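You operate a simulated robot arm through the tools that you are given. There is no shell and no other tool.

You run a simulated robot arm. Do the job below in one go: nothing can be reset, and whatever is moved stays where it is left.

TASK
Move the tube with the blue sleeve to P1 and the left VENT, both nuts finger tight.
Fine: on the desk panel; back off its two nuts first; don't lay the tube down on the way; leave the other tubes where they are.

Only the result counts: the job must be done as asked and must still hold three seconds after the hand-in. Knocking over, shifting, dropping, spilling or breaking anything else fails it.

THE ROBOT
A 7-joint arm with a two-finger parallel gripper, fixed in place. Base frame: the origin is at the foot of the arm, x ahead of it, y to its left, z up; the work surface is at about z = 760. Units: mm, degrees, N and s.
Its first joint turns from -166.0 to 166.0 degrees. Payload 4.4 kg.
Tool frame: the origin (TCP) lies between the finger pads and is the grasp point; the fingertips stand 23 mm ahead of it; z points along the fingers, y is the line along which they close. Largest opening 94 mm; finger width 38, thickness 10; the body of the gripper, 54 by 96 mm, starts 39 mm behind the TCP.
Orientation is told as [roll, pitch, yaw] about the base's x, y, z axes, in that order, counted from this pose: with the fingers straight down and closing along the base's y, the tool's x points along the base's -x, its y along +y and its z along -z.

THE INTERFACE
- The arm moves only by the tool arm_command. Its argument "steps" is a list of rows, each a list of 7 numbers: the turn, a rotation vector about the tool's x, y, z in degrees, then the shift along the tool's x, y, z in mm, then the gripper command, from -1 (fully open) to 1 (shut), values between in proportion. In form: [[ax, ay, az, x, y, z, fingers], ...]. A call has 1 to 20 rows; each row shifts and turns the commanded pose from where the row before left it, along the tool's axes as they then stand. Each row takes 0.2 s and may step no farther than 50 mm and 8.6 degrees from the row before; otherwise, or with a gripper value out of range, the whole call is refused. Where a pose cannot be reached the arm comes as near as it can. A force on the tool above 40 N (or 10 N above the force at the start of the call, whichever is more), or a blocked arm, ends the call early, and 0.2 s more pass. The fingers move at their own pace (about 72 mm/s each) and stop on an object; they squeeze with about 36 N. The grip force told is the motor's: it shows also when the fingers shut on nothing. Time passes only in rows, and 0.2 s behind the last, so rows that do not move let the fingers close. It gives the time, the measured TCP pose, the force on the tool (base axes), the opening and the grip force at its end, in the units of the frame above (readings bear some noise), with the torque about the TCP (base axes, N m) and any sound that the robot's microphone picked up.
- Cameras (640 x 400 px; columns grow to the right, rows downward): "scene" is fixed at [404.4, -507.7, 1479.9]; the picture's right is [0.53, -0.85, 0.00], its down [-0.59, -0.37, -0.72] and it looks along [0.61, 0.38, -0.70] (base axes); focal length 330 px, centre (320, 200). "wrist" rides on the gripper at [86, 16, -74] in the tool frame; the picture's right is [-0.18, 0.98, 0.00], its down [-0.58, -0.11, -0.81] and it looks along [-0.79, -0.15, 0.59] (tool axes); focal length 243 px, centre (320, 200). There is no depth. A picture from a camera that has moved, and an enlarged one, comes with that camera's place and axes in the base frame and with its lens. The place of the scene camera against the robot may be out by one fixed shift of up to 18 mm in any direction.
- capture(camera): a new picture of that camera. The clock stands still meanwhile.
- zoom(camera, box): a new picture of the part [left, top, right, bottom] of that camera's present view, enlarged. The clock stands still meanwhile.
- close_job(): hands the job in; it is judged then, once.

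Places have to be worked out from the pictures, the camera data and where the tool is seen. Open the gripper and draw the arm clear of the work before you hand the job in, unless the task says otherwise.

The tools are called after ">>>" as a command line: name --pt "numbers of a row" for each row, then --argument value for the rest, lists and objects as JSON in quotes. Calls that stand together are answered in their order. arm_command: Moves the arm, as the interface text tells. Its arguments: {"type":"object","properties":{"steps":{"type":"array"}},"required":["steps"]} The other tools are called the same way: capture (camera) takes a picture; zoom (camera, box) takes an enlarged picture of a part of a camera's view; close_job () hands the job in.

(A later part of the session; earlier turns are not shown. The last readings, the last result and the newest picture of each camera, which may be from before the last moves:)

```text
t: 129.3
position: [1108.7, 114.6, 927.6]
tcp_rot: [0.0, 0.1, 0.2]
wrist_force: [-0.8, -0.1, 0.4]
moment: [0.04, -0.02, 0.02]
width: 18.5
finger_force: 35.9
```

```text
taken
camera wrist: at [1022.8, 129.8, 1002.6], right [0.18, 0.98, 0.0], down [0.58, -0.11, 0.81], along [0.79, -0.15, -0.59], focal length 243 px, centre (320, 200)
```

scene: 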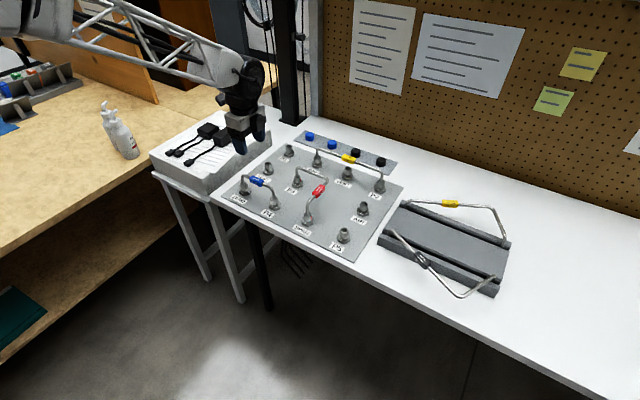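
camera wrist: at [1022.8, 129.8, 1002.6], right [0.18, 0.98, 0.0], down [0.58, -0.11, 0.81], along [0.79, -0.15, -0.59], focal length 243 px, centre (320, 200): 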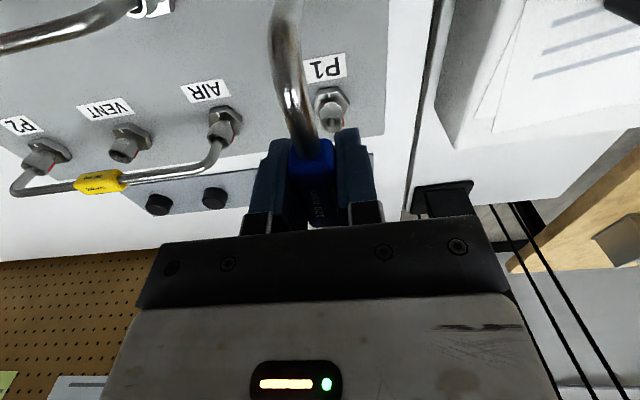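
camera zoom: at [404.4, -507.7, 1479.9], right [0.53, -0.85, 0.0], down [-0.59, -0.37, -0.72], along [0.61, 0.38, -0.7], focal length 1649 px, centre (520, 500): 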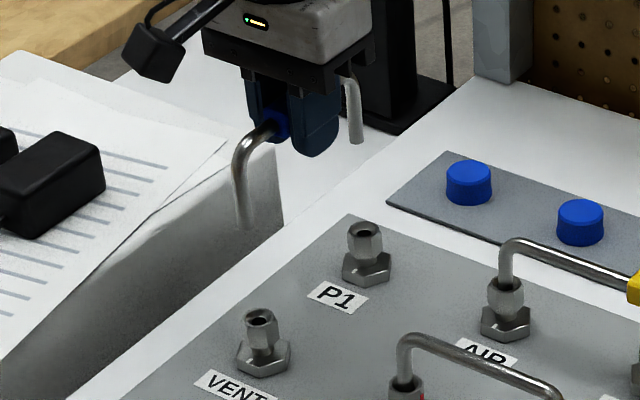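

Positions read (1108.7,114.6), as planned. Lower to leg ends ~10 mm above the nuts and check alignment.

>>> arm_command --pt "0 0 0 0 0 15 1" --pt "0 0 0 0 0 15 1" --pt "0 0 0 0 0 15 1" --pt "0 0 0 0 0 10 1" --pt "0 0 0 0 0 6 1" --pt "0 0 0 0 0 0 1" --pt "0 0 0 0 0 0 1"

>>> zoom --camera "scene" --box '[245, 125, 315, 181]'

>>> zoom --camera "scene" --box '[253, 145, 283, 170]'

>>> zoom --camera "scene" --box '[273, 127, 303, 152]'

```text
t: 130.9
position: [1109.2, 116.9, 869.8]
tcp_rot: [0.0, 0.1, 0.1]
wrist_force: [0.1, 0.0, -0.8]
moment: [0.01, -0.02, -0.01]
width: 18.5
finger_force: 36.0
```

```text
7.14 times, centred on (280, 153) of scene
camera zoom: at [404.4, -507.7, 1479.9], right [0.53, -0.85, 0.0], down [-0.59, -0.37, -0.72], along [0.61, 0.38, -0.7], focal length 2355 px, centre (606, 536)
```

zoom: 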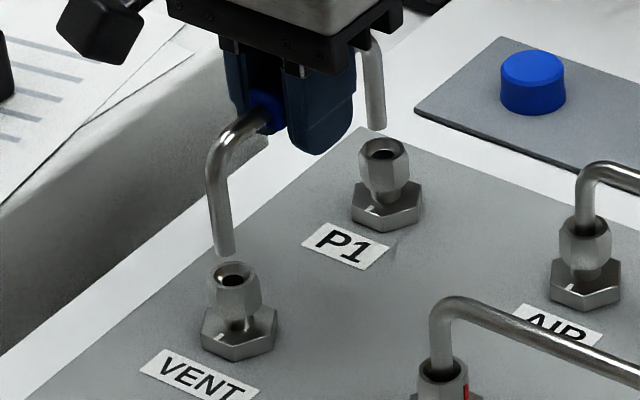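

```text
16.00 times, centred on (268, 158) of scene
camera zoom: at [404.4, -507.7, 1479.9], right [0.53, -0.85, 0.0], down [-0.59, -0.37, -0.72], along [0.61, 0.38, -0.7], focal length 5276 px, centre (1152, 880)
```

zoom: 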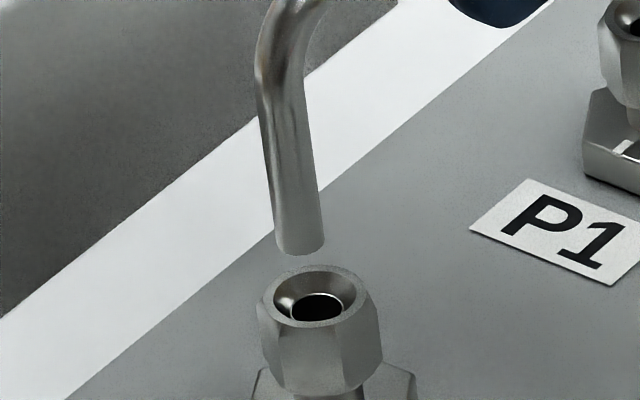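

```text
16.00 times, centred on (288, 140) of scene
camera zoom: at [404.4, -507.7, 1479.9], right [0.53, -0.85, 0.0], down [-0.59, -0.37, -0.72], along [0.61, 0.38, -0.7], focal length 5276 px, centre (832, 1168)
```

zoom: 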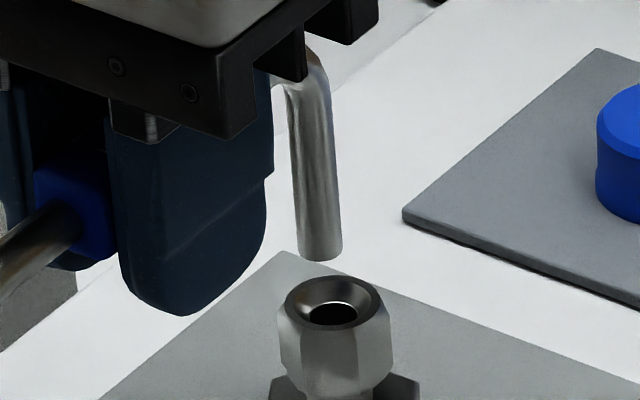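

Both legs appear ~2 mm to the image-left of the nut openings (i.e. mostly too far in +y). I check with the wrist camera on P1's nut before correcting.

>>> capture --camera "wrist"

>>> zoom --camera "wrist" --box '[300, 80, 380, 144]'

```text
taken
camera wrist: at [1022.7, 131.8, 943.3], right [0.18, 0.98, 0.0], down [0.58, -0.11, 0.81], along [0.79, -0.15, -0.59], focal length 243 px, centre (320, 200)
```

wrist: 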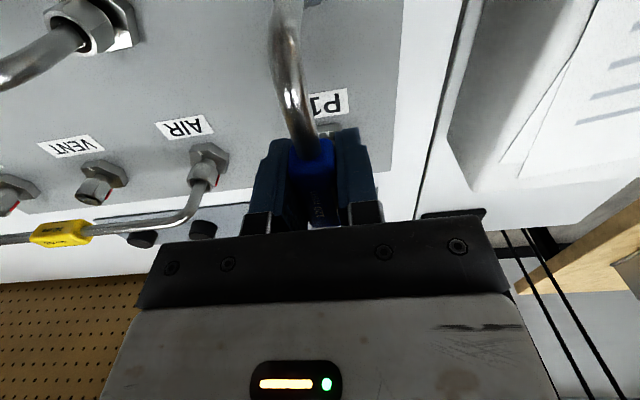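

```text
6.25 times, centred on (340, 112) of wrist
camera zoom: at [1022.7, 131.8, 943.3], right [0.18, 0.98, 0.0], down [0.58, -0.11, 0.81], along [0.79, -0.15, -0.59], focal length 1516 px, centre (195, 750)
```

zoom: 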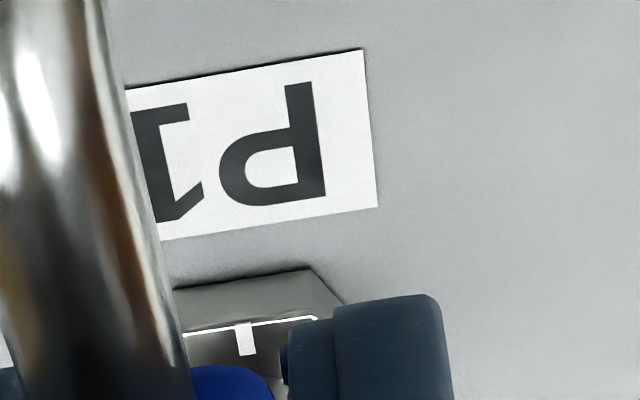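

Wrist view also puts P1 about 1.6 mm toward −y of my line; together with the scene view the correction is about (+1.1, −1.7) mm (panel rotated ~−0.5°). I apply it and re-check.

>>> arm_command --pt "0 0 0 -1.1 -1.7 0 1" --pt "0 0 0 0 0 4 1" --pt "0 0 0 0 0 0 1" --pt "0 0 0 0 0 0 1"

>>> zoom --camera "scene" --box '[253, 145, 283, 170]'

>>> zoom --camera "scene" --box '[273, 127, 303, 152]'

```text
t: 131.9
position: [1108.8, 113.8, 866.2]
tcp_rot: [-0.1, 0.2, 0.2]
wrist_force: [0.0, 0.2, -1.1]
moment: [0.01, -0.01, -0.01]
width: 18.3
finger_force: 36.3
```

```text
16.00 times, centred on (268, 158) of scene
camera zoom: at [404.4, -507.7, 1479.9], right [0.53, -0.85, 0.0], down [-0.59, -0.37, -0.72], along [0.61, 0.38, -0.7], focal length 5276 px, centre (1152, 880)
```

zoom: 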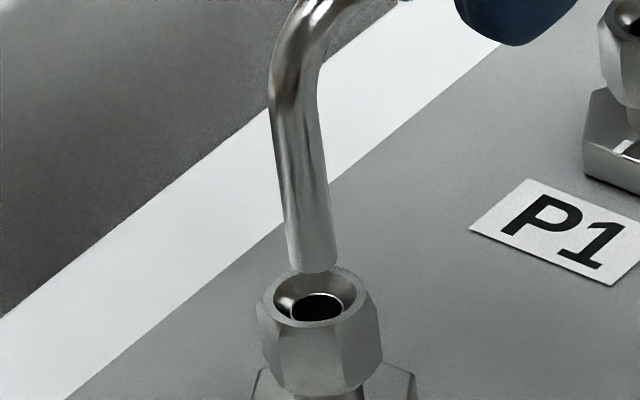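

```text
16.00 times, centred on (288, 140) of scene
camera zoom: at [404.4, -507.7, 1479.9], right [0.53, -0.85, 0.0], down [-0.59, -0.37, -0.72], along [0.61, 0.38, -0.7], focal length 5276 px, centre (832, 1168)
```

zoom: 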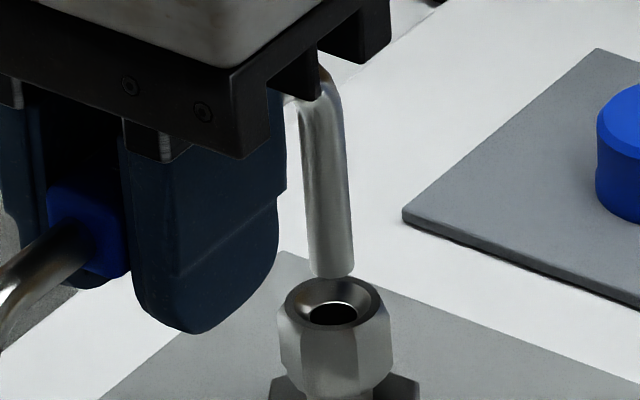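

Both legs now line up with the nut openings in both image directions. Descend slowly, 2 mm per row, watching the force.

>>> arm_command --pt "0 0 0 0 0 2 1" --pt "0 0 0 0 0 2 1" --pt "0 0 0 0 0 2 1" --pt "0 0 0 0 0 2 1" --pt "0 0 0 0 0 2 1" --pt "0 0 0 0 0 2 1" --pt "0 0 0 0 0 0 1"

>>> zoom --camera "scene" --box '[253, 145, 283, 170]'

>>> zoom --camera "scene" --box '[273, 127, 303, 152]'

```text
t: 133.6
position: [1110.4, 115.0, 853.4]
tcp_rot: [0.0, 0.0, 0.3]
wrist_force: [-0.3, 0.1, -1.0]
moment: [-0.02, 0.0, 0.01]
width: 18.4
finger_force: 36.2
```

```text
16.00 times, centred on (268, 158) of scene
camera zoom: at [404.4, -507.7, 1479.9], right [0.53, -0.85, 0.0], down [-0.59, -0.37, -0.72], along [0.61, 0.38, -0.7], focal length 5276 px, centre (1152, 880)
```

zoom: 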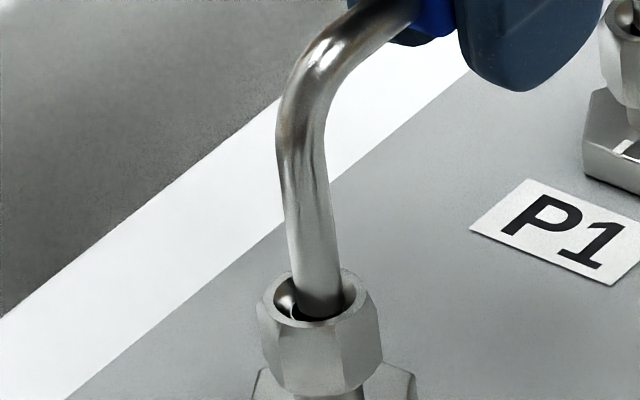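

```text
16.00 times, centred on (288, 140) of scene
camera zoom: at [404.4, -507.7, 1479.9], right [0.53, -0.85, 0.0], down [-0.59, -0.37, -0.72], along [0.61, 0.38, -0.7], focal length 5276 px, centre (832, 1168)
```

zoom: 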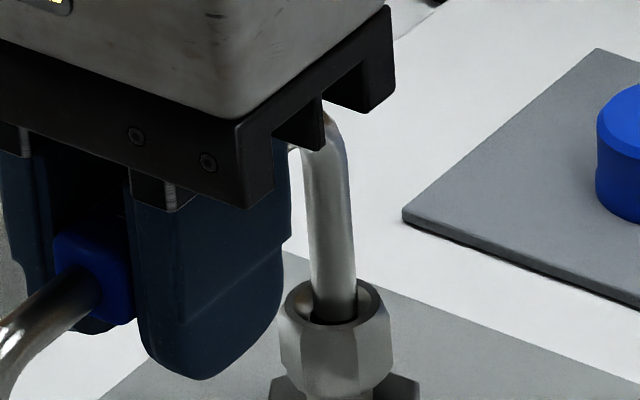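

Both leg ends are entering the nut openings with no contact force. Continue down in 1.5 mm rows.

>>> arm_command --pt "0 0 0 0 0 1.5 1" --pt "0 0 0 0 0 1.5 1" --pt "0 0 0 0 0 1.5 1" --pt "0 0 0 0 0 1.5 1" --pt "0 0 0 0 0 0 1"

```text
t: 134.6
position: [1111.8, 114.1, 852.3]
tcp_rot: [0.0, -0.3, 0.2]
wrist_force: [-6.4, 1.5, 7.2]
moment: [0.05, 0.26, -0.11]
width: 18.3
finger_force: 36.4
stopped in row 5: the force on the tool passed its limit at 42 N (the readings are from after the stop); the commanded pose is now the measured one
```

Contact at about z≈851 (42 N trip), so a leg end touches the inner seat edge. I look closely before adjusting.

>>> zoom --camera "scene" --box '[258, 150, 278, 167]'

>>> zoom --camera "scene" --box '[278, 133, 298, 150]'

```text
16.00 times, centred on (268, 158) of scene
camera zoom: at [404.4, -507.7, 1479.9], right [0.53, -0.85, 0.0], down [-0.59, -0.37, -0.72], along [0.61, 0.38, -0.7], focal length 5276 px, centre (1152, 864)
```

zoom: 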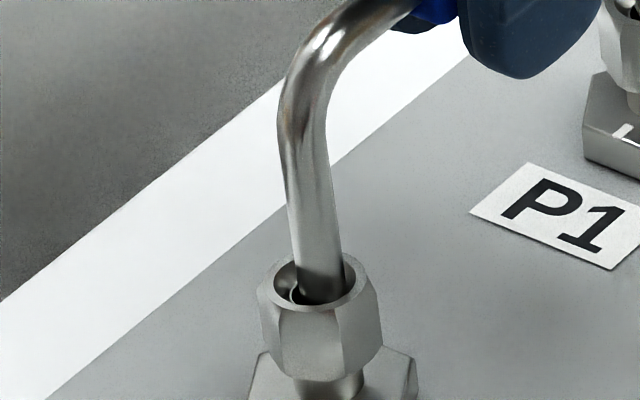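

```text
16.00 times, centred on (288, 142) of scene
camera zoom: at [404.4, -507.7, 1479.9], right [0.53, -0.85, 0.0], down [-0.59, -0.37, -0.72], along [0.61, 0.38, -0.7], focal length 5276 px, centre (832, 1136)
```

zoom: 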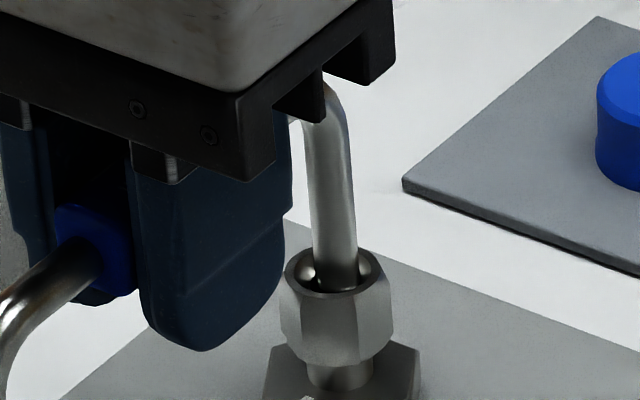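

Both legs sit ~0.9 mm to the image-right of the bores. I lift 4 mm to clear, let the arm settle, and re-image before trimming.

>>> arm_command --pt "0 0 0 0 0 -2 1" --pt "0 0 0 0 0 -2 1" --pt "0 0 0 0 0 0 1" --pt "0 0 0 0 0 0 1" --pt "0 0 0 0 0 0 1"

>>> zoom --camera "scene" --box '[253, 145, 283, 170]'

>>> zoom --camera "scene" --box '[273, 127, 303, 152]'

```text
t: 135.8
position: [1112.1, 114.5, 855.2]
tcp_rot: [0.0, -0.2, 0.2]
wrist_force: [0.0, -0.1, 0.2]
moment: [-0.02, -0.02, -0.02]
width: 18.3
finger_force: 35.7
```

```text
16.00 times, centred on (268, 158) of scene
camera zoom: at [404.4, -507.7, 1479.9], right [0.53, -0.85, 0.0], down [-0.59, -0.37, -0.72], along [0.61, 0.38, -0.7], focal length 5276 px, centre (1152, 880)
```

zoom: 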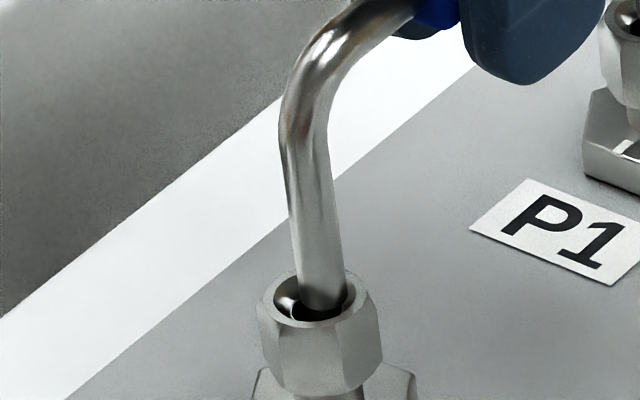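

```text
16.00 times, centred on (288, 140) of scene
camera zoom: at [404.4, -507.7, 1479.9], right [0.53, -0.85, 0.0], down [-0.59, -0.37, -0.72], along [0.61, 0.38, -0.7], focal length 5276 px, centre (832, 1168)
```

zoom: 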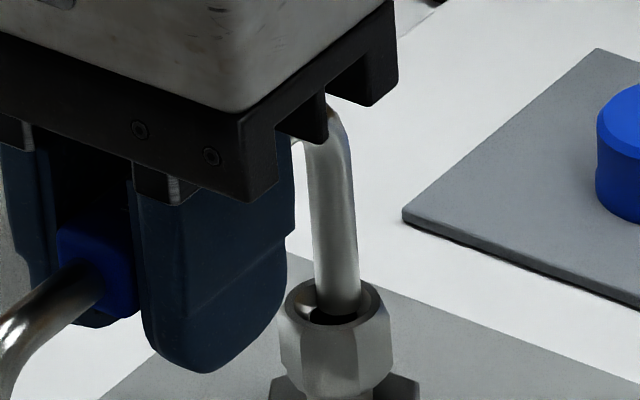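

Settled; both legs are ~1.2 mm to the image-right of the bores. I trim by (−0.9, +0.8) mm and re-check.

>>> arm_command --pt "0 0 0 0.9 0.8 0 1" --pt "0 0 0 0 0 0 1" --pt "0 0 0 0 0 0 1"

>>> zoom --camera "scene" --box '[253, 145, 283, 170]'

>>> zoom --camera "scene" --box '[273, 127, 303, 152]'

```text
t: 136.6
position: [1109.9, 114.9, 855.1]
tcp_rot: [0.1, -0.2, 0.1]
wrist_force: [0.5, 0.0, -0.4]
moment: [0.02, -0.01, 0.03]
width: 18.4
finger_force: 36.3
```

```text
16.00 times, centred on (268, 158) of scene
camera zoom: at [404.4, -507.7, 1479.9], right [0.53, -0.85, 0.0], down [-0.59, -0.37, -0.72], along [0.61, 0.38, -0.7], focal length 5276 px, centre (1152, 880)
```

zoom: 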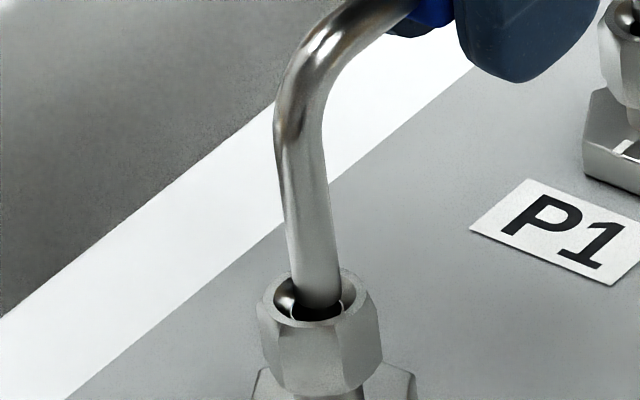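

```text
16.00 times, centred on (288, 140) of scene
camera zoom: at [404.4, -507.7, 1479.9], right [0.53, -0.85, 0.0], down [-0.59, -0.37, -0.72], along [0.61, 0.38, -0.7], focal length 5276 px, centre (832, 1168)
```

zoom: 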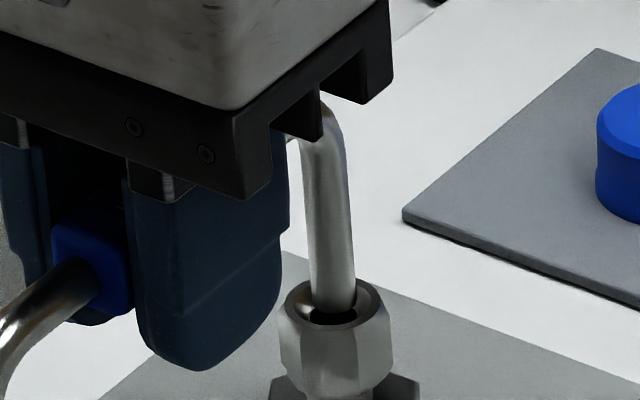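

Now both legs are centred on the bores in the image. Descend gently in 1 mm rows.

>>> arm_command --pt "0 0 0 0 0 1 1" --pt "0 0 0 0 0 1 1" --pt "0 0 0 0 0 1 1" --pt "0 0 0 0 0 1 1" --pt "0 0 0 0 0 0 1" --pt "0 0 0 0 0 0 1"

```text
t: 138.0
position: [1111.1, 115.0, 852.3]
tcp_rot: [0.0, -0.2, 0.1]
wrist_force: [-7.4, 0.2, 13.1]
moment: [-0.01, 0.08, -0.08]
width: 18.7
finger_force: 36.1
```

Light contact: Fz +13 N with −7 N in x, so the seat is nudging the tube toward −x. Shift 0.4 mm that way and read.

>>> arm_command --pt "0 0 0 0.4 0 0 1" --pt "0 0 0 0 0 0 1" --pt "0 0 0 0 0 0 1"

```text
t: 138.8
position: [1109.1, 114.0, 847.5]
tcp_rot: [0.0, 0.0, 0.2]
wrist_force: [2.6, 2.5, -1.2]
moment: [0.09, -0.08, -0.14]
width: 18.6
finger_force: 35.6
```

The legs dropped past the edge (z 847.5, forces gone). Continue down 1 mm per row toward z≈839.

>>> arm_command --pt "0 0 0 0 0 1 1" --pt "0 0 0 0 0 1 1" --pt "0 0 0 0 0 1 1" --pt "0 0 0 0 0 1 1" --pt "0 0 0 0 0 0 1" --pt "0 0 0 0 0 0 1"

```text
t: 140.2
position: [1111.0, 115.4, 847.2]
tcp_rot: [0.1, -0.1, 0.3]
wrist_force: [-28.2, -1.3, 9.6]
moment: [-0.03, 1.24, -0.35]
width: 18.3
finger_force: 36.1
```

A −28 N x force at the leg tips: still a bit too far in +x. Shift 0.7 mm toward −x and see.

>>> arm_command --pt "0 0 0 0.35 0 0 1" --pt "0 0 0 0.35 0 0 1" --pt "0 0 0 0 0 0 1" --pt "0 0 0 0 0 0 1"

```text
t: 141.2
position: [1111.1, 114.2, 847.0]
tcp_rot: [0.0, -0.2, 0.2]
wrist_force: [-1.3, 0.4, -1.0]
moment: [0.02, 0.02, 0.0]
width: 18.5
finger_force: 35.9
```

Forces vanish at z≈847.5. Continue down 3 mm.

>>> arm_command --pt "0 0 0 0 0 1 1" --pt "0 0 0 0 0 1 1" --pt "0 0 0 0 0 1 1" --pt "0 0 0 0 0 0 1" --pt "0 0 0 0 0 0 1"

```text
t: 142.4
position: [1109.0, 114.6, 844.3]
tcp_rot: [0.0, -0.2, 0.2]
wrist_force: [7.9, -4.1, 2.9]
moment: [-0.18, -0.51, -0.29]
width: 18.4
finger_force: 36.0
```

Sliding in (z≈844, small forces). I trim the pitch by +0.2° and continue down 3 mm.

>>> arm_command --pt "0 0.2 0.1 -0.15 -0.1 0 1" --pt "0 0 0 0 0 1 1" --pt "0 0 0 0 0 1 1" --pt "0 0 0 0 0 1 1" --pt "0 0 0 0 0 0 1" --pt "0 0 0 0 0 0 1"

```text
t: 143.8
position: [1109.0, 114.5, 842.0]
tcp_rot: [-0.1, 0.1, 0.1]
wrist_force: [8.6, -1.6, 4.1]
moment: [-0.03, -0.48, -0.15]
width: 18.4
finger_force: 36.4
```

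z≈842, still free. 3 mm more.

>>> arm_command --pt "0 0 0 -0.15 0 1 1" --pt "0 0 0 0 0 1 1" --pt "0 0 0 0 0 1 1" --pt "0 0 0 0 0 0 1" --pt "0 0 0 0 0 0 1"

>>> zoom --camera "scene" --box '[253, 145, 283, 170]'

>>> zoom --camera "scene" --box '[273, 127, 303, 152]'

```text
t: 145.0
position: [1110.1, 114.8, 838.5]
tcp_rot: [0.0, 0.0, 0.1]
wrist_force: [2.4, 0.8, -1.1]
moment: [0.01, -0.09, -0.03]
width: 18.3
finger_force: 36.5
```

```text
16.00 times, centred on (268, 158) of scene
camera zoom: at [404.4, -507.7, 1479.9], right [0.53, -0.85, 0.0], down [-0.59, -0.37, -0.72], along [0.61, 0.38, -0.7], focal length 5276 px, centre (1152, 880)
```

zoom: 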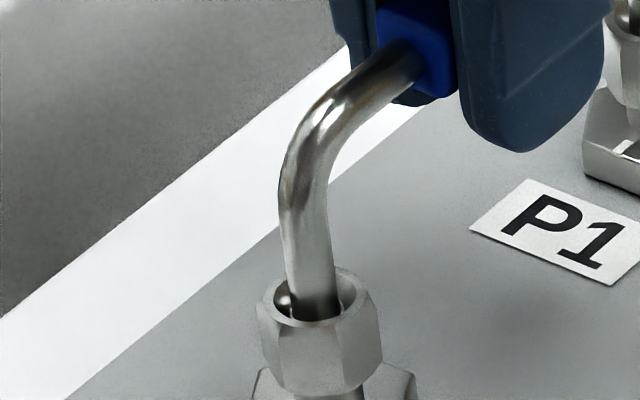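

```text
16.00 times, centred on (288, 140) of scene
camera zoom: at [404.4, -507.7, 1479.9], right [0.53, -0.85, 0.0], down [-0.59, -0.37, -0.72], along [0.61, 0.38, -0.7], focal length 5276 px, centre (832, 1168)
```

zoom: 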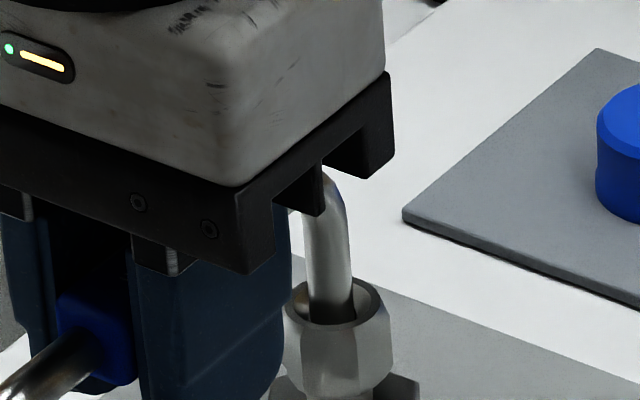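

At z≈838.5, about the original seated height, with no force. I probe 1 mm further for the bottom.

>>> arm_command --pt "0 0 0 0 0 0.5 1" --pt "0 0 0 0 0 0.5 1" --pt "0 0 0 0 0 0 1" --pt "0 0 0 0 0 0 1"

```text
t: 146.0
position: [1109.4, 115.8, 837.3]
tcp_rot: [0.1, 0.0, 0.1]
wrist_force: [-0.9, 0.5, 8.1]
moment: [-0.05, -0.46, -0.03]
width: 18.4
finger_force: 35.7
```

Bottom felt (+8 N), at the P1 leg first. I level the tube by −0.15° and press 0.4 mm more to seat VENT's leg too.

>>> arm_command --pt "0 -0.15 0 0 0 0.2 1" --pt "0 0 0 0 0 0.2 1" --pt "0 0 0 0 0 0 1" --pt "0 0 0 0 0 0 1"

```text
t: 147.0
position: [1109.7, 115.9, 838.9]
tcp_rot: [-0.1, -0.1, 0.1]
wrist_force: [-3.0, -3.2, 10.5]
moment: [-0.14, 0.02, -0.14]
width: 18.4
finger_force: 36.2
```

Both legs are seated evenly (Fz 10 N, no pitch moment). Relax the press, open the fingers, and check that the tube stays put.

>>> arm_command --pt "0 0 0 0 0 -0.25 1" --pt "0 0 0 0 0 0 0.55" --pt "0 0 0 0 0 0 0.4" --pt "0 0 0 0 0 0 0.2" --pt "0 0 0 0 0 0 0" --pt "0 0 0 0 0 0 -0.3" --pt "0 0 0 0 0 0 -0.3"

>>> zoom --camera "scene" --box '[245, 125, 315, 181]'

```text
t: 148.6
position: [1109.9, 116.0, 837.2]
tcp_rot: [0.0, -0.1, 0.1]
wrist_force: [0.8, -0.5, 0.5]
moment: [0.02, 0.0, -0.04]
width: 60.8
finger_force: 0.1
```

```text
7.14 times, centred on (280, 153) of scene
camera zoom: at [404.4, -507.7, 1479.9], right [0.53, -0.85, 0.0], down [-0.59, -0.37, -0.72], along [0.61, 0.38, -0.7], focal length 2355 px, centre (606, 536)
```

zoom: 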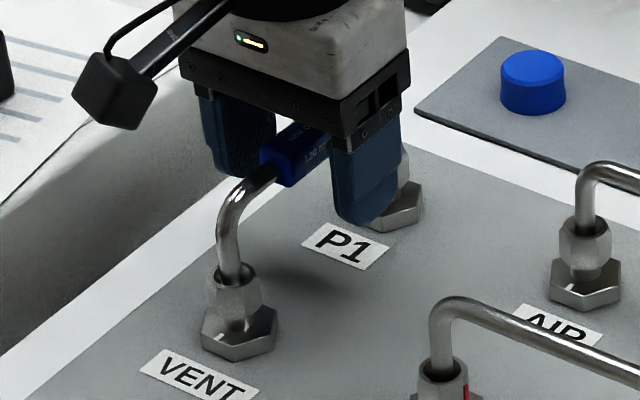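

The tube stands seated by itself. Rise 100 mm, tilt 20° forward (hand leaning back toward the robot), and move behind VENT's nut for tightening.

>>> arm_command --pt "0 0 0 0 0 -20 -0.3" --pt "0 0 0 0 0 -20 -0.3" --pt "0 0 0 0 0 -20 -0.3" --pt "0 0 0 0 0 -20 -0.3" --pt "0 0 0 0 0 -20 -0.3" --pt "0 0 -2 0 0 0 -1" --pt "0 -7 0 0 0 0 -1" --pt "0 -7 0 0 0 0 -1" --pt "0 -6 0 0 0 0 -1" --pt "0 0 0 32.9 0 -12 -1" --pt "0 0 0 32.9 0 -12 -1" --pt "0 0 0 0 0 0 -1" --pt "0 0 0 0 0 0 -1"

>>> capture --camera "wrist"

>>> capture --camera "scene"

```text
t: 151.4
position: [1037.2, 111.5, 937.4]
tcp_rot: [0.0, -20.2, 2.1]
wrist_force: [0.0, -0.2, 0.6]
moment: [-0.02, 0.01, 0.0]
width: 93.9
finger_force: 0.1
```

```text
taken
camera wrist: at [930.5, 123.8, 976.5], right [0.14, 0.99, 0.06], down [0.27, -0.1, 0.96], along [0.95, -0.11, -0.28], focal length 243 px, centre (320, 200)
```

wrist: 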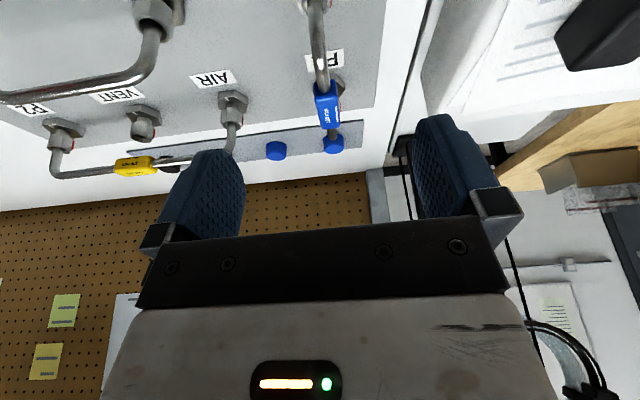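

```text
taken
```

scene: 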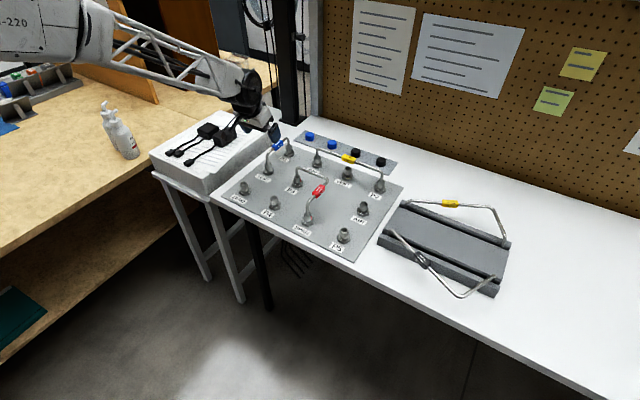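

In this posture the wrist camera can't see VENT's nut. I'll try the opposite wrist posture (yaw ~182, camera above) in the air: level first, then yaw toward +180 in stages.

>>> arm_command --pt "0 7 0 0 0 0 -1" --pt "0 7 0 0 0 0 -1" --pt "0 6 0 0 0 -20 -1" --pt "0 0 -8.5 0 0 0 -1" --pt "0 0 -8.5 0 0 0 -1" --pt "0 0 -8.5 0 0 0 -1" --pt "0 0 -8.5 0 0 0 -1" --pt "0 0 -8.5 0 0 0 -1" --pt "0 0 -8.5 0 0 0 -1" --pt "0 0 -8.5 0 0 0 -1" --pt "0 0 -8.5 0 0 0 -1" --pt "0 0 -8.5 0 0 0 -1" --pt "0 0 -8.5 0 0 0 -1" --pt "0 0 -8.5 0 0 0 -1" --pt "0 0 -8.5 0 0 0 -1" --pt "0 0 -8.5 0 0 0 -1" --pt "0 0 -8.5 0 0 0 -1" --pt "0 0 -8.5 0 0 0 -1" --pt "0 0 0 0 0 0 -1"

```text
t: 155.4
position: [1038.6, 113.0, 955.1]
tcp_rot: [0.0, 0.0, 129.8]
wrist_force: [0.3, -0.9, -0.1]
moment: [0.01, 0.0, 0.0]
width: 94.0
finger_force: 0.1
```

Yaw 130 is fine; continue to 182 and add the 20° tilt.

>>> arm_command --pt "0 0 -8.5 0 0 0 -1" --pt "0 0 -8.5 0 0 0 -1" --pt "0 0 -8.5 0 0 0 -1" --pt "0 0 -8.5 0 0 0 -1" --pt "0 0 -8.5 0 0 0 -1" --pt "0 0 -8.5 0 0 0 -1" --pt "0 0 0 0 0 0 -1" --pt "0 7 0 0 0 0 -1" --pt "0 7 0 0 0 0 -1" --pt "0 6 0 0 0 0 -1" --pt "0 0 0 0 0 0 -1" --pt "0 0 0 0 0 0 -1"

>>> capture --camera "wrist"

>>> capture --camera "scene"

```text
t: 158.0
position: [1041.3, 118.0, 960.1]
tcp_rot: [-0.1, 20.1, -179.4]
wrist_force: [-0.4, 1.0, -0.1]
moment: [-0.01, -0.01, 0.01]
width: 94.1
finger_force: 0.0
out of reach, approached as far as the arm can: row 6
```

```text
taken
camera wrist: at [1096.4, 100.9, 1059.7], right [-0.16, -0.98, -0.06], down [-0.82, 0.1, 0.56], along [-0.54, 0.14, -0.83], focal length 243 px, centre (320, 200)
```

wrist: 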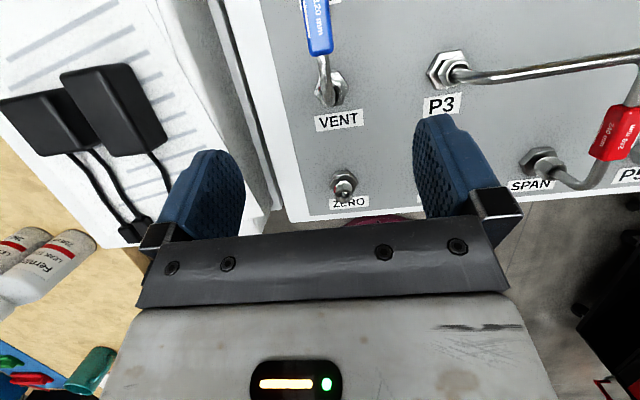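

```text
taken
```

scene: 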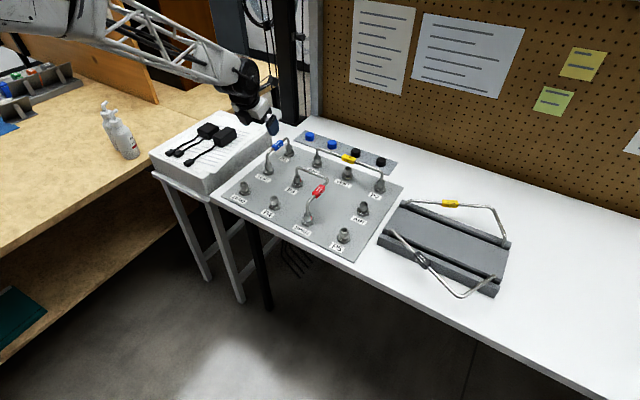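

The wrist limit is at yaw ≈180.6, so for VENT I'll work with the camera above, sweeping from yaw ~178 down to ~120 with a 35° tilt (60° per grip). Set that pose and come down to z≈862 for a look.

>>> arm_command --pt "-0.89 0 2.44 0 0 0 -1" --pt "0 7.5 0 0 0 0 -1" --pt "0 7.5 0 0 0 0 -1" --pt "0 0 0 -11.8 0.42 15.66 -1" --pt "0 0 0 -11.8 0.42 15.66 -1" --pt "0 0 0 -11.8 0.42 15.66 -1" --pt "0 0 0 -11.8 0.42 15.66 -1" --pt "0 0 0 -11.8 0.42 15.66 -1" --pt "0 0 0 0 0 0 -1" --pt "0 0 0 0 0 0 -1"

>>> capture --camera "wrist"

>>> zoom --camera "scene" --box '[200, 100, 320, 200]'

```text
t: 160.2
position: [1038.0, 114.8, 862.0]
tcp_rot: [0.0, 35.1, 178.0]
wrist_force: [-1.0, -0.3, 0.5]
moment: [0.06, -0.02, 0.03]
width: 94.1
finger_force: 0.0
```

```text
taken
camera wrist: at [1065.4, 97.2, 972.6], right [-0.18, -0.98, -0.11], down [-0.94, 0.14, 0.32], along [-0.3, 0.16, -0.94], focal length 243 px, centre (320, 200)
```

wrist: 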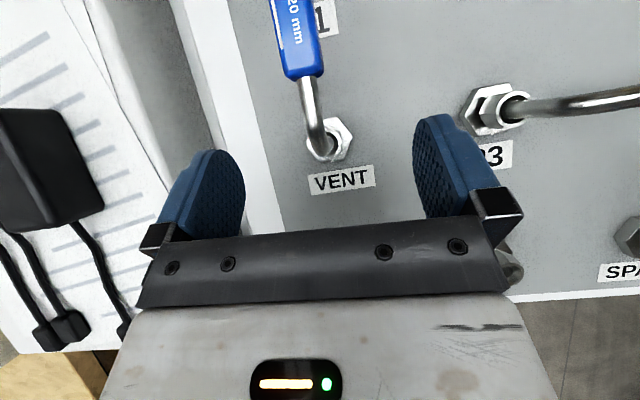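

```text
4.00 times, centred on (260, 150) of scene
camera zoom: at [404.4, -507.7, 1479.9], right [0.53, -0.85, 0.0], down [-0.59, -0.37, -0.72], along [0.61, 0.38, -0.7], focal length 1319 px, centre (560, 400)
```

zoom: 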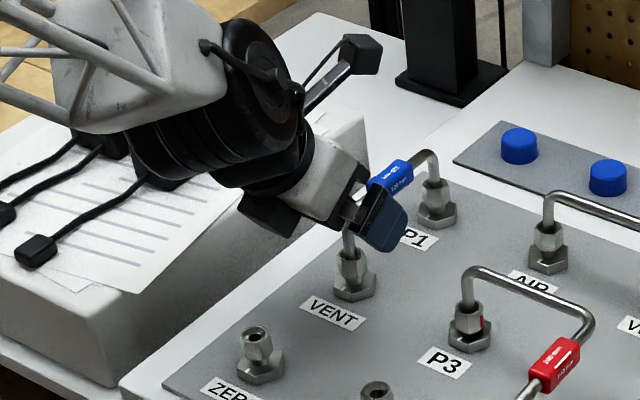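

Pose is fine and everything is clear. Zoom on VENT's nut to check flats and centring.

>>> zoom --camera "wrist" --box '[290, 100, 360, 170]'

```text
5.71 times, centred on (325, 135) of wrist
camera zoom: at [1065.4, 97.2, 972.6], right [-0.18, -0.98, -0.11], down [-0.94, 0.14, 0.32], along [-0.3, 0.16, -0.94], focal length 1386 px, centre (291, 571)
```

zoom: 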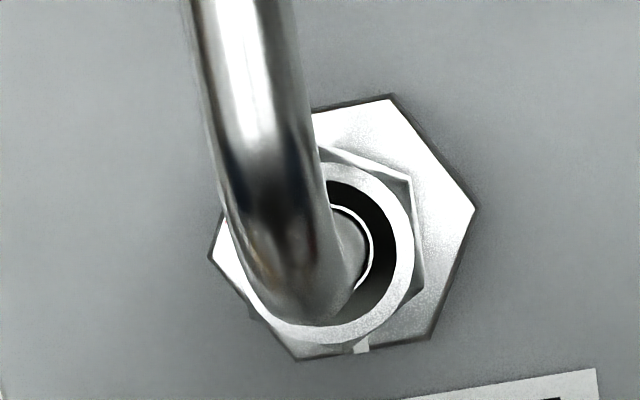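

VENT's nut flats are aligned within ~1.5° and centred. Descend 50 mm with fingers open.

>>> arm_command --pt "0 0 0 -5.74 0.3 8.19 -1" --pt "0 0 0 -5.74 0 8.19 -1" --pt "0 0 0 -5.74 0 8.19 -1" --pt "0 0 0 -5.74 0 8.19 -1" --pt "0 0 0 -5.74 0 8.19 -1" --pt "0 0 0 0 0 0 -1" --pt "0 0 0 0 0 0 0.15" --pt "0 0 0 0 0 0 0.15" --pt "0 0 0 0 0 0 0.15"

>>> zoom --camera "wrist" --box '[230, 80, 410, 240]'

>>> zoom --camera "scene" --box '[200, 110, 320, 210]'

```text
t: 162.2
position: [1039.4, 114.4, 813.0]
tcp_rot: [0.0, 35.2, 178.0]
wrist_force: [0.7, -0.5, 0.2]
moment: [0.0, 0.03, 0.03]
width: 40.3
finger_force: 0.1
```

```text
2.50 times, centred on (320, 160) of wrist
camera zoom: at [1065.2, 96.0, 922.8], right [-0.18, -0.98, -0.11], down [-0.94, 0.14, 0.33], along [-0.3, 0.16, -0.94], focal length 606 px, centre (320, 300)
```

zoom: 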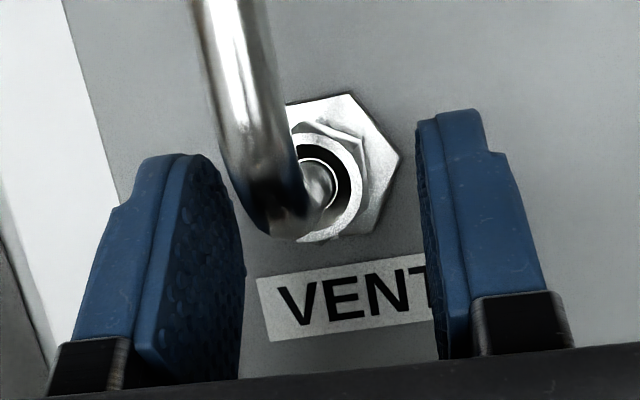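

```text
4.00 times, centred on (260, 160) of scene
camera zoom: at [404.4, -507.7, 1479.9], right [0.53, -0.85, 0.0], down [-0.59, -0.37, -0.72], along [0.61, 0.38, -0.7], focal length 1319 px, centre (560, 360)
```

zoom: 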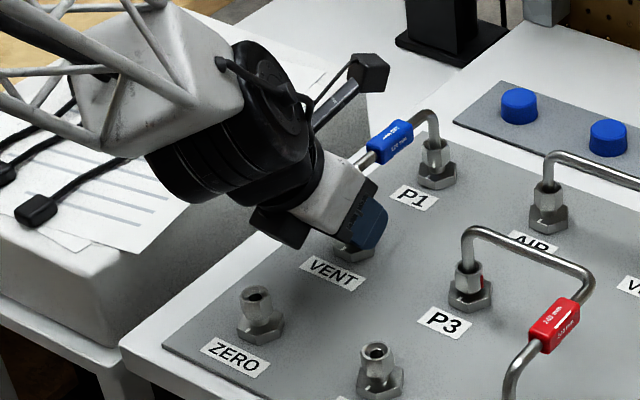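

Good clearance around. Close onto VENT's nut in stages.

>>> arm_command --pt "0 0 0 0 0 0 0.48" --pt "0 0 0 0 0 0 0.5" --pt "0 0 0 0 0 0 0.54" --pt "0 0 0 0 0 0 0.6" --pt "0 0 0 0 0 0 1" --pt "0 0 0 0 0 0 1"

```text
t: 163.6
position: [1038.4, 115.2, 812.9]
tcp_rot: [-0.1, 35.2, 178.1]
wrist_force: [4.9, 33.1, -2.3]
moment: [0.59, -0.09, 0.4]
width: 21.6
finger_force: 44.5
```

+33 N in y: the nut is ~0.9 mm further +y. Trim and settle.

>>> arm_command --pt "0 0 0 0 -0.45 0 1" --pt "0 0 0 0 -0.4 0 1" --pt "0 0 0 0 0 0 1" --pt "0 0 0 0 0 0 1"

```text
t: 164.6
position: [1038.1, 115.4, 812.2]
tcp_rot: [0.0, 35.2, 178.1]
wrist_force: [4.6, 7.5, -6.0]
moment: [0.19, -0.21, 0.1]
width: 21.9
finger_force: 45.0
stopped in row 4: the force on the tool passed its limit at 43 N (the readings are from after the stop); the commanded pose is now the measured one
```

Settled. Now tighten: 12° clockwise about the nut axis, following the thread downward.

>>> arm_command --pt "-2.29 0 3.28 -0.06 -0.8 0.08 1" --pt "0 0 0 0 0 0 1" --pt "-2.29 0 3.28 -0.06 -0.8 0.08 1" --pt "0 0 0 0 0 0 1" --pt "-2.29 0 3.28 -0.06 -0.8 0.08 1" --pt "0 0 0 0 0 0 1" --pt "0 0 0 0 0 0 1"

```text
t: 166.2
position: [1037.3, 118.8, 812.9]
tcp_rot: [-0.1, 35.0, 166.0]
wrist_force: [30.9, 12.9, -8.6]
moment: [0.09, -0.39, 0.25]
width: 21.4
finger_force: 45.0
```

12° done. Forces (31,13,−9): trim inward 0.7, −0.5 along tool y, down 0.25, and turn 12° more.

>>> arm_command --pt "0 0 0 0.22 -0.25 0.3 1" --pt "0 0 0 0.22 -0.25 0.3 1" --pt "0 0 0 0 0 0 1" --pt "-2.29 0 3.28 -0.06 -0.8 0.08 1" --pt "0 0 0 0 0 0 1" --pt "-2.29 0 3.28 -0.06 -0.8 0.08 1" --pt "0 0 0 0 0 0 1" --pt "-2.29 0 3.28 -0.06 -0.8 0.08 1" --pt "0 0 0 0 0 0 1" --pt "0 0 0 0 0 0 1"

```text
t: 168.4
position: [1038.4, 120.7, 812.8]
tcp_rot: [-0.1, 35.1, 153.9]
wrist_force: [-12.2, 10.2, -1.0]
moment: [0.16, 0.36, 0.07]
width: 21.5
finger_force: 45.2
```

24° done, forces small. Continue 16°.

>>> arm_command --pt "0 0 0 -0.25 -0.1 -0.1 1" --pt "-2.29 0 3.28 -0.06 -0.8 0.08 1" --pt "0 0 0 0 0 0 1" --pt "-2.29 0 3.28 -0.06 -0.8 0.08 1" --pt "0 0 0 0 0 0 1" --pt "-2.29 0 3.28 -0.06 -0.8 0.08 1" --pt "0 0 0 0 0 0 1" --pt "-2.29 0 3.28 -0.06 -0.8 0.08 1" --pt "0 0 0 0 0 0 1" --pt "0 0 0 0 0 0 1"

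```text
t: 170.6
position: [1040.5, 122.1, 812.0]
tcp_rot: [-0.2, 35.1, 137.9]
wrist_force: [-10.1, 6.0, -8.1]
moment: [0.13, 0.37, -0.02]
width: 21.5
finger_force: 45.1
```

40° done. Check the tube clearance in the view before going further.

>>> zoom --camera "wrist" --box '[230, 80, 410, 240]'

>>> zoom --camera "scene" --box '[230, 120, 310, 187]'

```text
2.50 times, centred on (320, 160) of wrist
camera zoom: at [1050.8, 91.4, 922.1], right [-0.77, -0.63, -0.11], down [-0.63, 0.71, 0.33], along [-0.13, 0.32, -0.94], focal length 606 px, centre (320, 300)
```

zoom: 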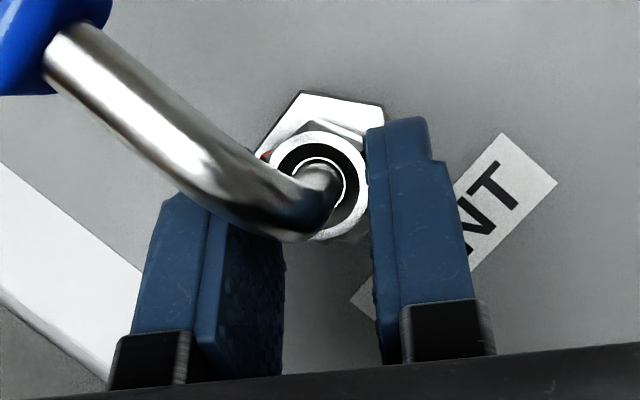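

```text
5.97 times, centred on (270, 154) of scene
camera zoom: at [404.4, -507.7, 1479.9], right [0.53, -0.85, 0.0], down [-0.59, -0.37, -0.72], along [0.61, 0.38, -0.7], focal length 1968 px, centre (618, 478)
```

zoom: 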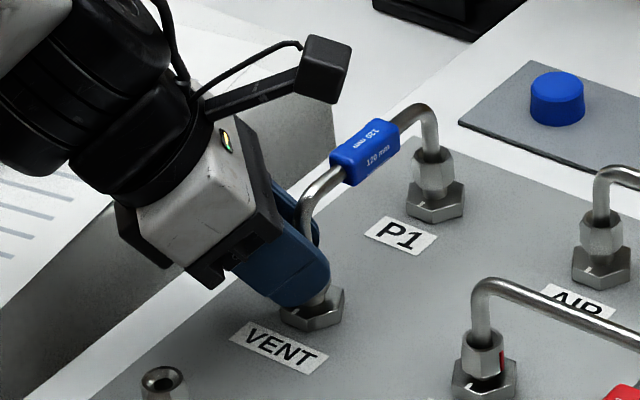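

The finger passes well under the tube. Continue 20° to complete the first 60°.

>>> arm_command --pt "0 0 0 -0.3 0 0 1" --pt "-2.29 0 3.28 -0.06 -0.8 0.08 1" --pt "0 0 0 0 0 0 1" --pt "-2.29 0 3.28 -0.06 -0.8 0.08 1" --pt "0 0 0 0 0 0 1" --pt "-2.29 0 3.28 -0.06 -0.8 0.08 1" --pt "0 0 0 0 0 0 1" --pt "-2.29 0 3.28 -0.06 -0.8 0.08 1" --pt "0 0 0 0 0 0 1" --pt "0 0 0 0 0 0 1"

```text
t: 172.8
position: [1044.7, 124.7, 811.5]
tcp_rot: [-0.3, 35.0, 122.0]
wrist_force: [9.1, -4.8, 3.2]
moment: [-0.37, -0.15, 0.0]
width: 21.5
finger_force: 45.0
```

56° done. Open, swing back to yaw ~179, and check.

>>> arm_command --pt "0 0 0 0 0 0 0.15" --pt "0 0 0 0 0 0 0.15" --pt "0 0 0 0 0 0 0.15" --pt "4.59 0 -6.55 0.09 1.67 0.06 0.15" --pt "4.59 0 -6.55 0.09 1.67 0.06 0.15" --pt "4.59 0 -6.55 0.09 1.67 0.06 0.15" --pt "4.59 0 -6.55 0.09 1.67 0.06 0.15" --pt "4.59 0 -6.55 0.09 1.67 0.06 0.15" --pt "4.59 0 -6.55 0.09 1.67 0.06 0.15" --pt "4.59 0 -6.55 0.09 1.67 0.06 0.15" --pt "0.57 0 -0.82 0 0.21 0 0.15" --pt "0 0 0 0 0 0 0.15" --pt "0 0 0 0 0 0 0.15"

>>> zoom --camera "wrist" --box '[230, 80, 410, 240]'

```text
t: 175.6
position: [1036.9, 115.0, 811.2]
tcp_rot: [-0.1, 35.3, 179.0]
wrist_force: [0.3, -0.5, -0.7]
moment: [-0.02, 0.01, 0.03]
width: 40.1
finger_force: 0.2
```

```text
2.50 times, centred on (320, 160) of wrist
camera zoom: at [1064.6, 98.1, 921.0], right [-0.17, -0.98, -0.11], down [-0.94, 0.12, 0.32], along [-0.3, 0.15, -0.94], focal length 606 px, centre (320, 300)
```

zoom: 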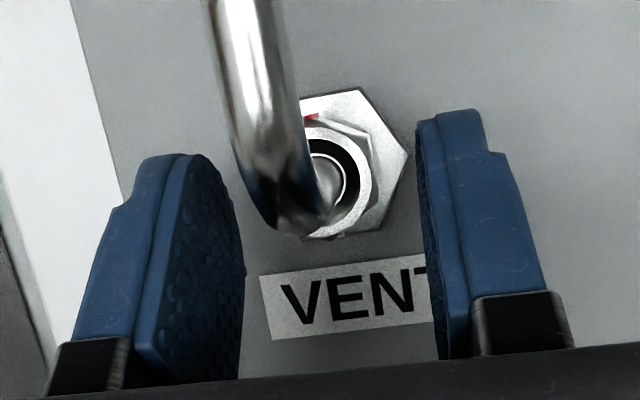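

The nut is ~1 mm right of the jaw midline (compared with the previous centred grip). Shift +1 mm and close.

>>> arm_command --pt "0 0 0 0 1.0 0 0.15" --pt "0 0 0 0 0 0 0.48" --pt "0 0 0 0 0 0 0.5" --pt "0 0 0 0 0 0 0.54" --pt "0 0 0 0 0 0 0.6" --pt "0 0 0 0 0 0 1" --pt "0 0 0 0 0 0 1"

```text
t: 177.2
position: [1037.5, 115.1, 812.6]
tcp_rot: [-0.1, 35.2, 179.0]
wrist_force: [3.9, 25.6, -2.4]
moment: [0.3, -0.08, 0.33]
width: 21.6
finger_force: 45.3
```

+26 N: over-shifted by ~0.7 mm. Trim back and turn 16° clockwise.

>>> arm_command --pt "0 0 0 0 -0.35 0 1" --pt "0 0 0 0 -0.3 0 1" --pt "0 0 0 0 0 0 1" --pt "-2.29 0 3.28 -0.06 -0.82 0.08 1" --pt "0 0 0 0 0 0 1" --pt "-2.29 0 3.28 -0.06 -0.82 0.08 1" --pt "0 0 0 0 0 0 1" --pt "-2.29 0 3.28 -0.06 -0.82 0.08 1" --pt "0 0 0 0 0 0 1" --pt "-2.29 0 3.28 -0.06 -0.82 0.08 1" --pt "0 0 0 0 0 0 1" --pt "0 0 0 0 0 0 1"

```text
t: 179.8
position: [1038.0, 118.4, 809.8]
tcp_rot: [-0.1, 35.1, 162.9]
wrist_force: [-16.3, 20.5, 3.5]
moment: [0.14, 0.27, 0.12]
width: 21.8
finger_force: 45.1
```

~73° done. Trim and continue 16°.

>>> arm_command --pt "0 0 0 -0.2 -0.2 -0.14 1" --pt "0 0 0 -0.2 -0.2 -0.14 1" --pt "-2.29 0 3.28 -0.06 -0.84 0.08 1" --pt "0 0 0 0 0 0 1" --pt "-2.29 0 3.28 -0.06 -0.84 0.08 1" --pt "0 0 0 0 0 0 1" --pt "-2.29 0 3.28 -0.06 -0.84 0.08 1" --pt "0 0 0 0 0 0 1" --pt "-2.29 0 3.28 -0.06 -0.84 0.08 1" --pt "0 0 0 0 0 0 1" --pt "0 0 0 0 0 0 1"

```text
t: 181.2
position: [1037.7, 119.3, 810.5]
tcp_rot: [-0.3, 35.2, 154.7]
wrist_force: [12.3, 0.9, -6.3]
moment: [-0.19, -0.22, 0.09]
width: 21.4
finger_force: 45.4
stopped in row 7: the force on the tool passed its limit at 42 N (the readings are from after the stop); the commanded pose is now the measured one
```

Force trip at yaw 154.7; residual small. Trim and continue 12° at a time.

>>> arm_command --pt "0 0 0 0.16 -0.15 0.25 1" --pt "0 0 0 0 0 0 1" --pt "-2.29 0 3.28 -0.06 -0.8 0.08 1" --pt "0 0 0 0 0 0 1" --pt "-2.29 0 3.28 -0.06 -0.8 0.08 1" --pt "0 0 0 0 0 0 1" --pt "-2.29 0 3.28 -0.06 -0.8 0.08 1" --pt "0 0 0 0 0 0 1" --pt "0 0 0 0 0 0 1"

```text
t: 183.2
position: [1041.4, 121.6, 810.6]
tcp_rot: [-0.3, 35.1, 142.7]
wrist_force: [10.0, 6.4, -11.6]
moment: [0.08, 0.15, 0.13]
width: 21.5
finger_force: 45.0
```

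~93° done. Trim down 0.3 and continue 20°.

>>> arm_command --pt "0 0 0 -0.1 -0.3 0.25 1" --pt "-2.29 0 3.28 -0.06 -0.8 0.08 1" --pt "0 0 0 0 0 0 1" --pt "-2.29 0 3.28 -0.06 -0.8 0.08 1" --pt "0 0 0 0 0 0 1" --pt "-2.29 0 3.28 -0.06 -0.8 0.08 1" --pt "0 0 0 0 0 0 1" --pt "-2.29 0 3.28 -0.06 -0.8 0.08 1" --pt "0 0 0 0 0 0 1" --pt "-2.29 0 3.28 -0.06 -0.8 0.08 1" --pt "0 0 0 0 0 0 1" --pt "0 0 0 0 0 0 1"

```text
t: 185.0
position: [1041.7, 124.3, 810.3]
tcp_rot: [-0.5, 35.0, 128.3]
wrist_force: [18.0, 4.8, -10.3]
moment: [0.19, 0.06, 0.24]
width: 21.5
finger_force: 45.3
stopped in row 8: the force on the tool passed its limit at 42 N (the readings are from after the stop); the commanded pose is now the measured one
```

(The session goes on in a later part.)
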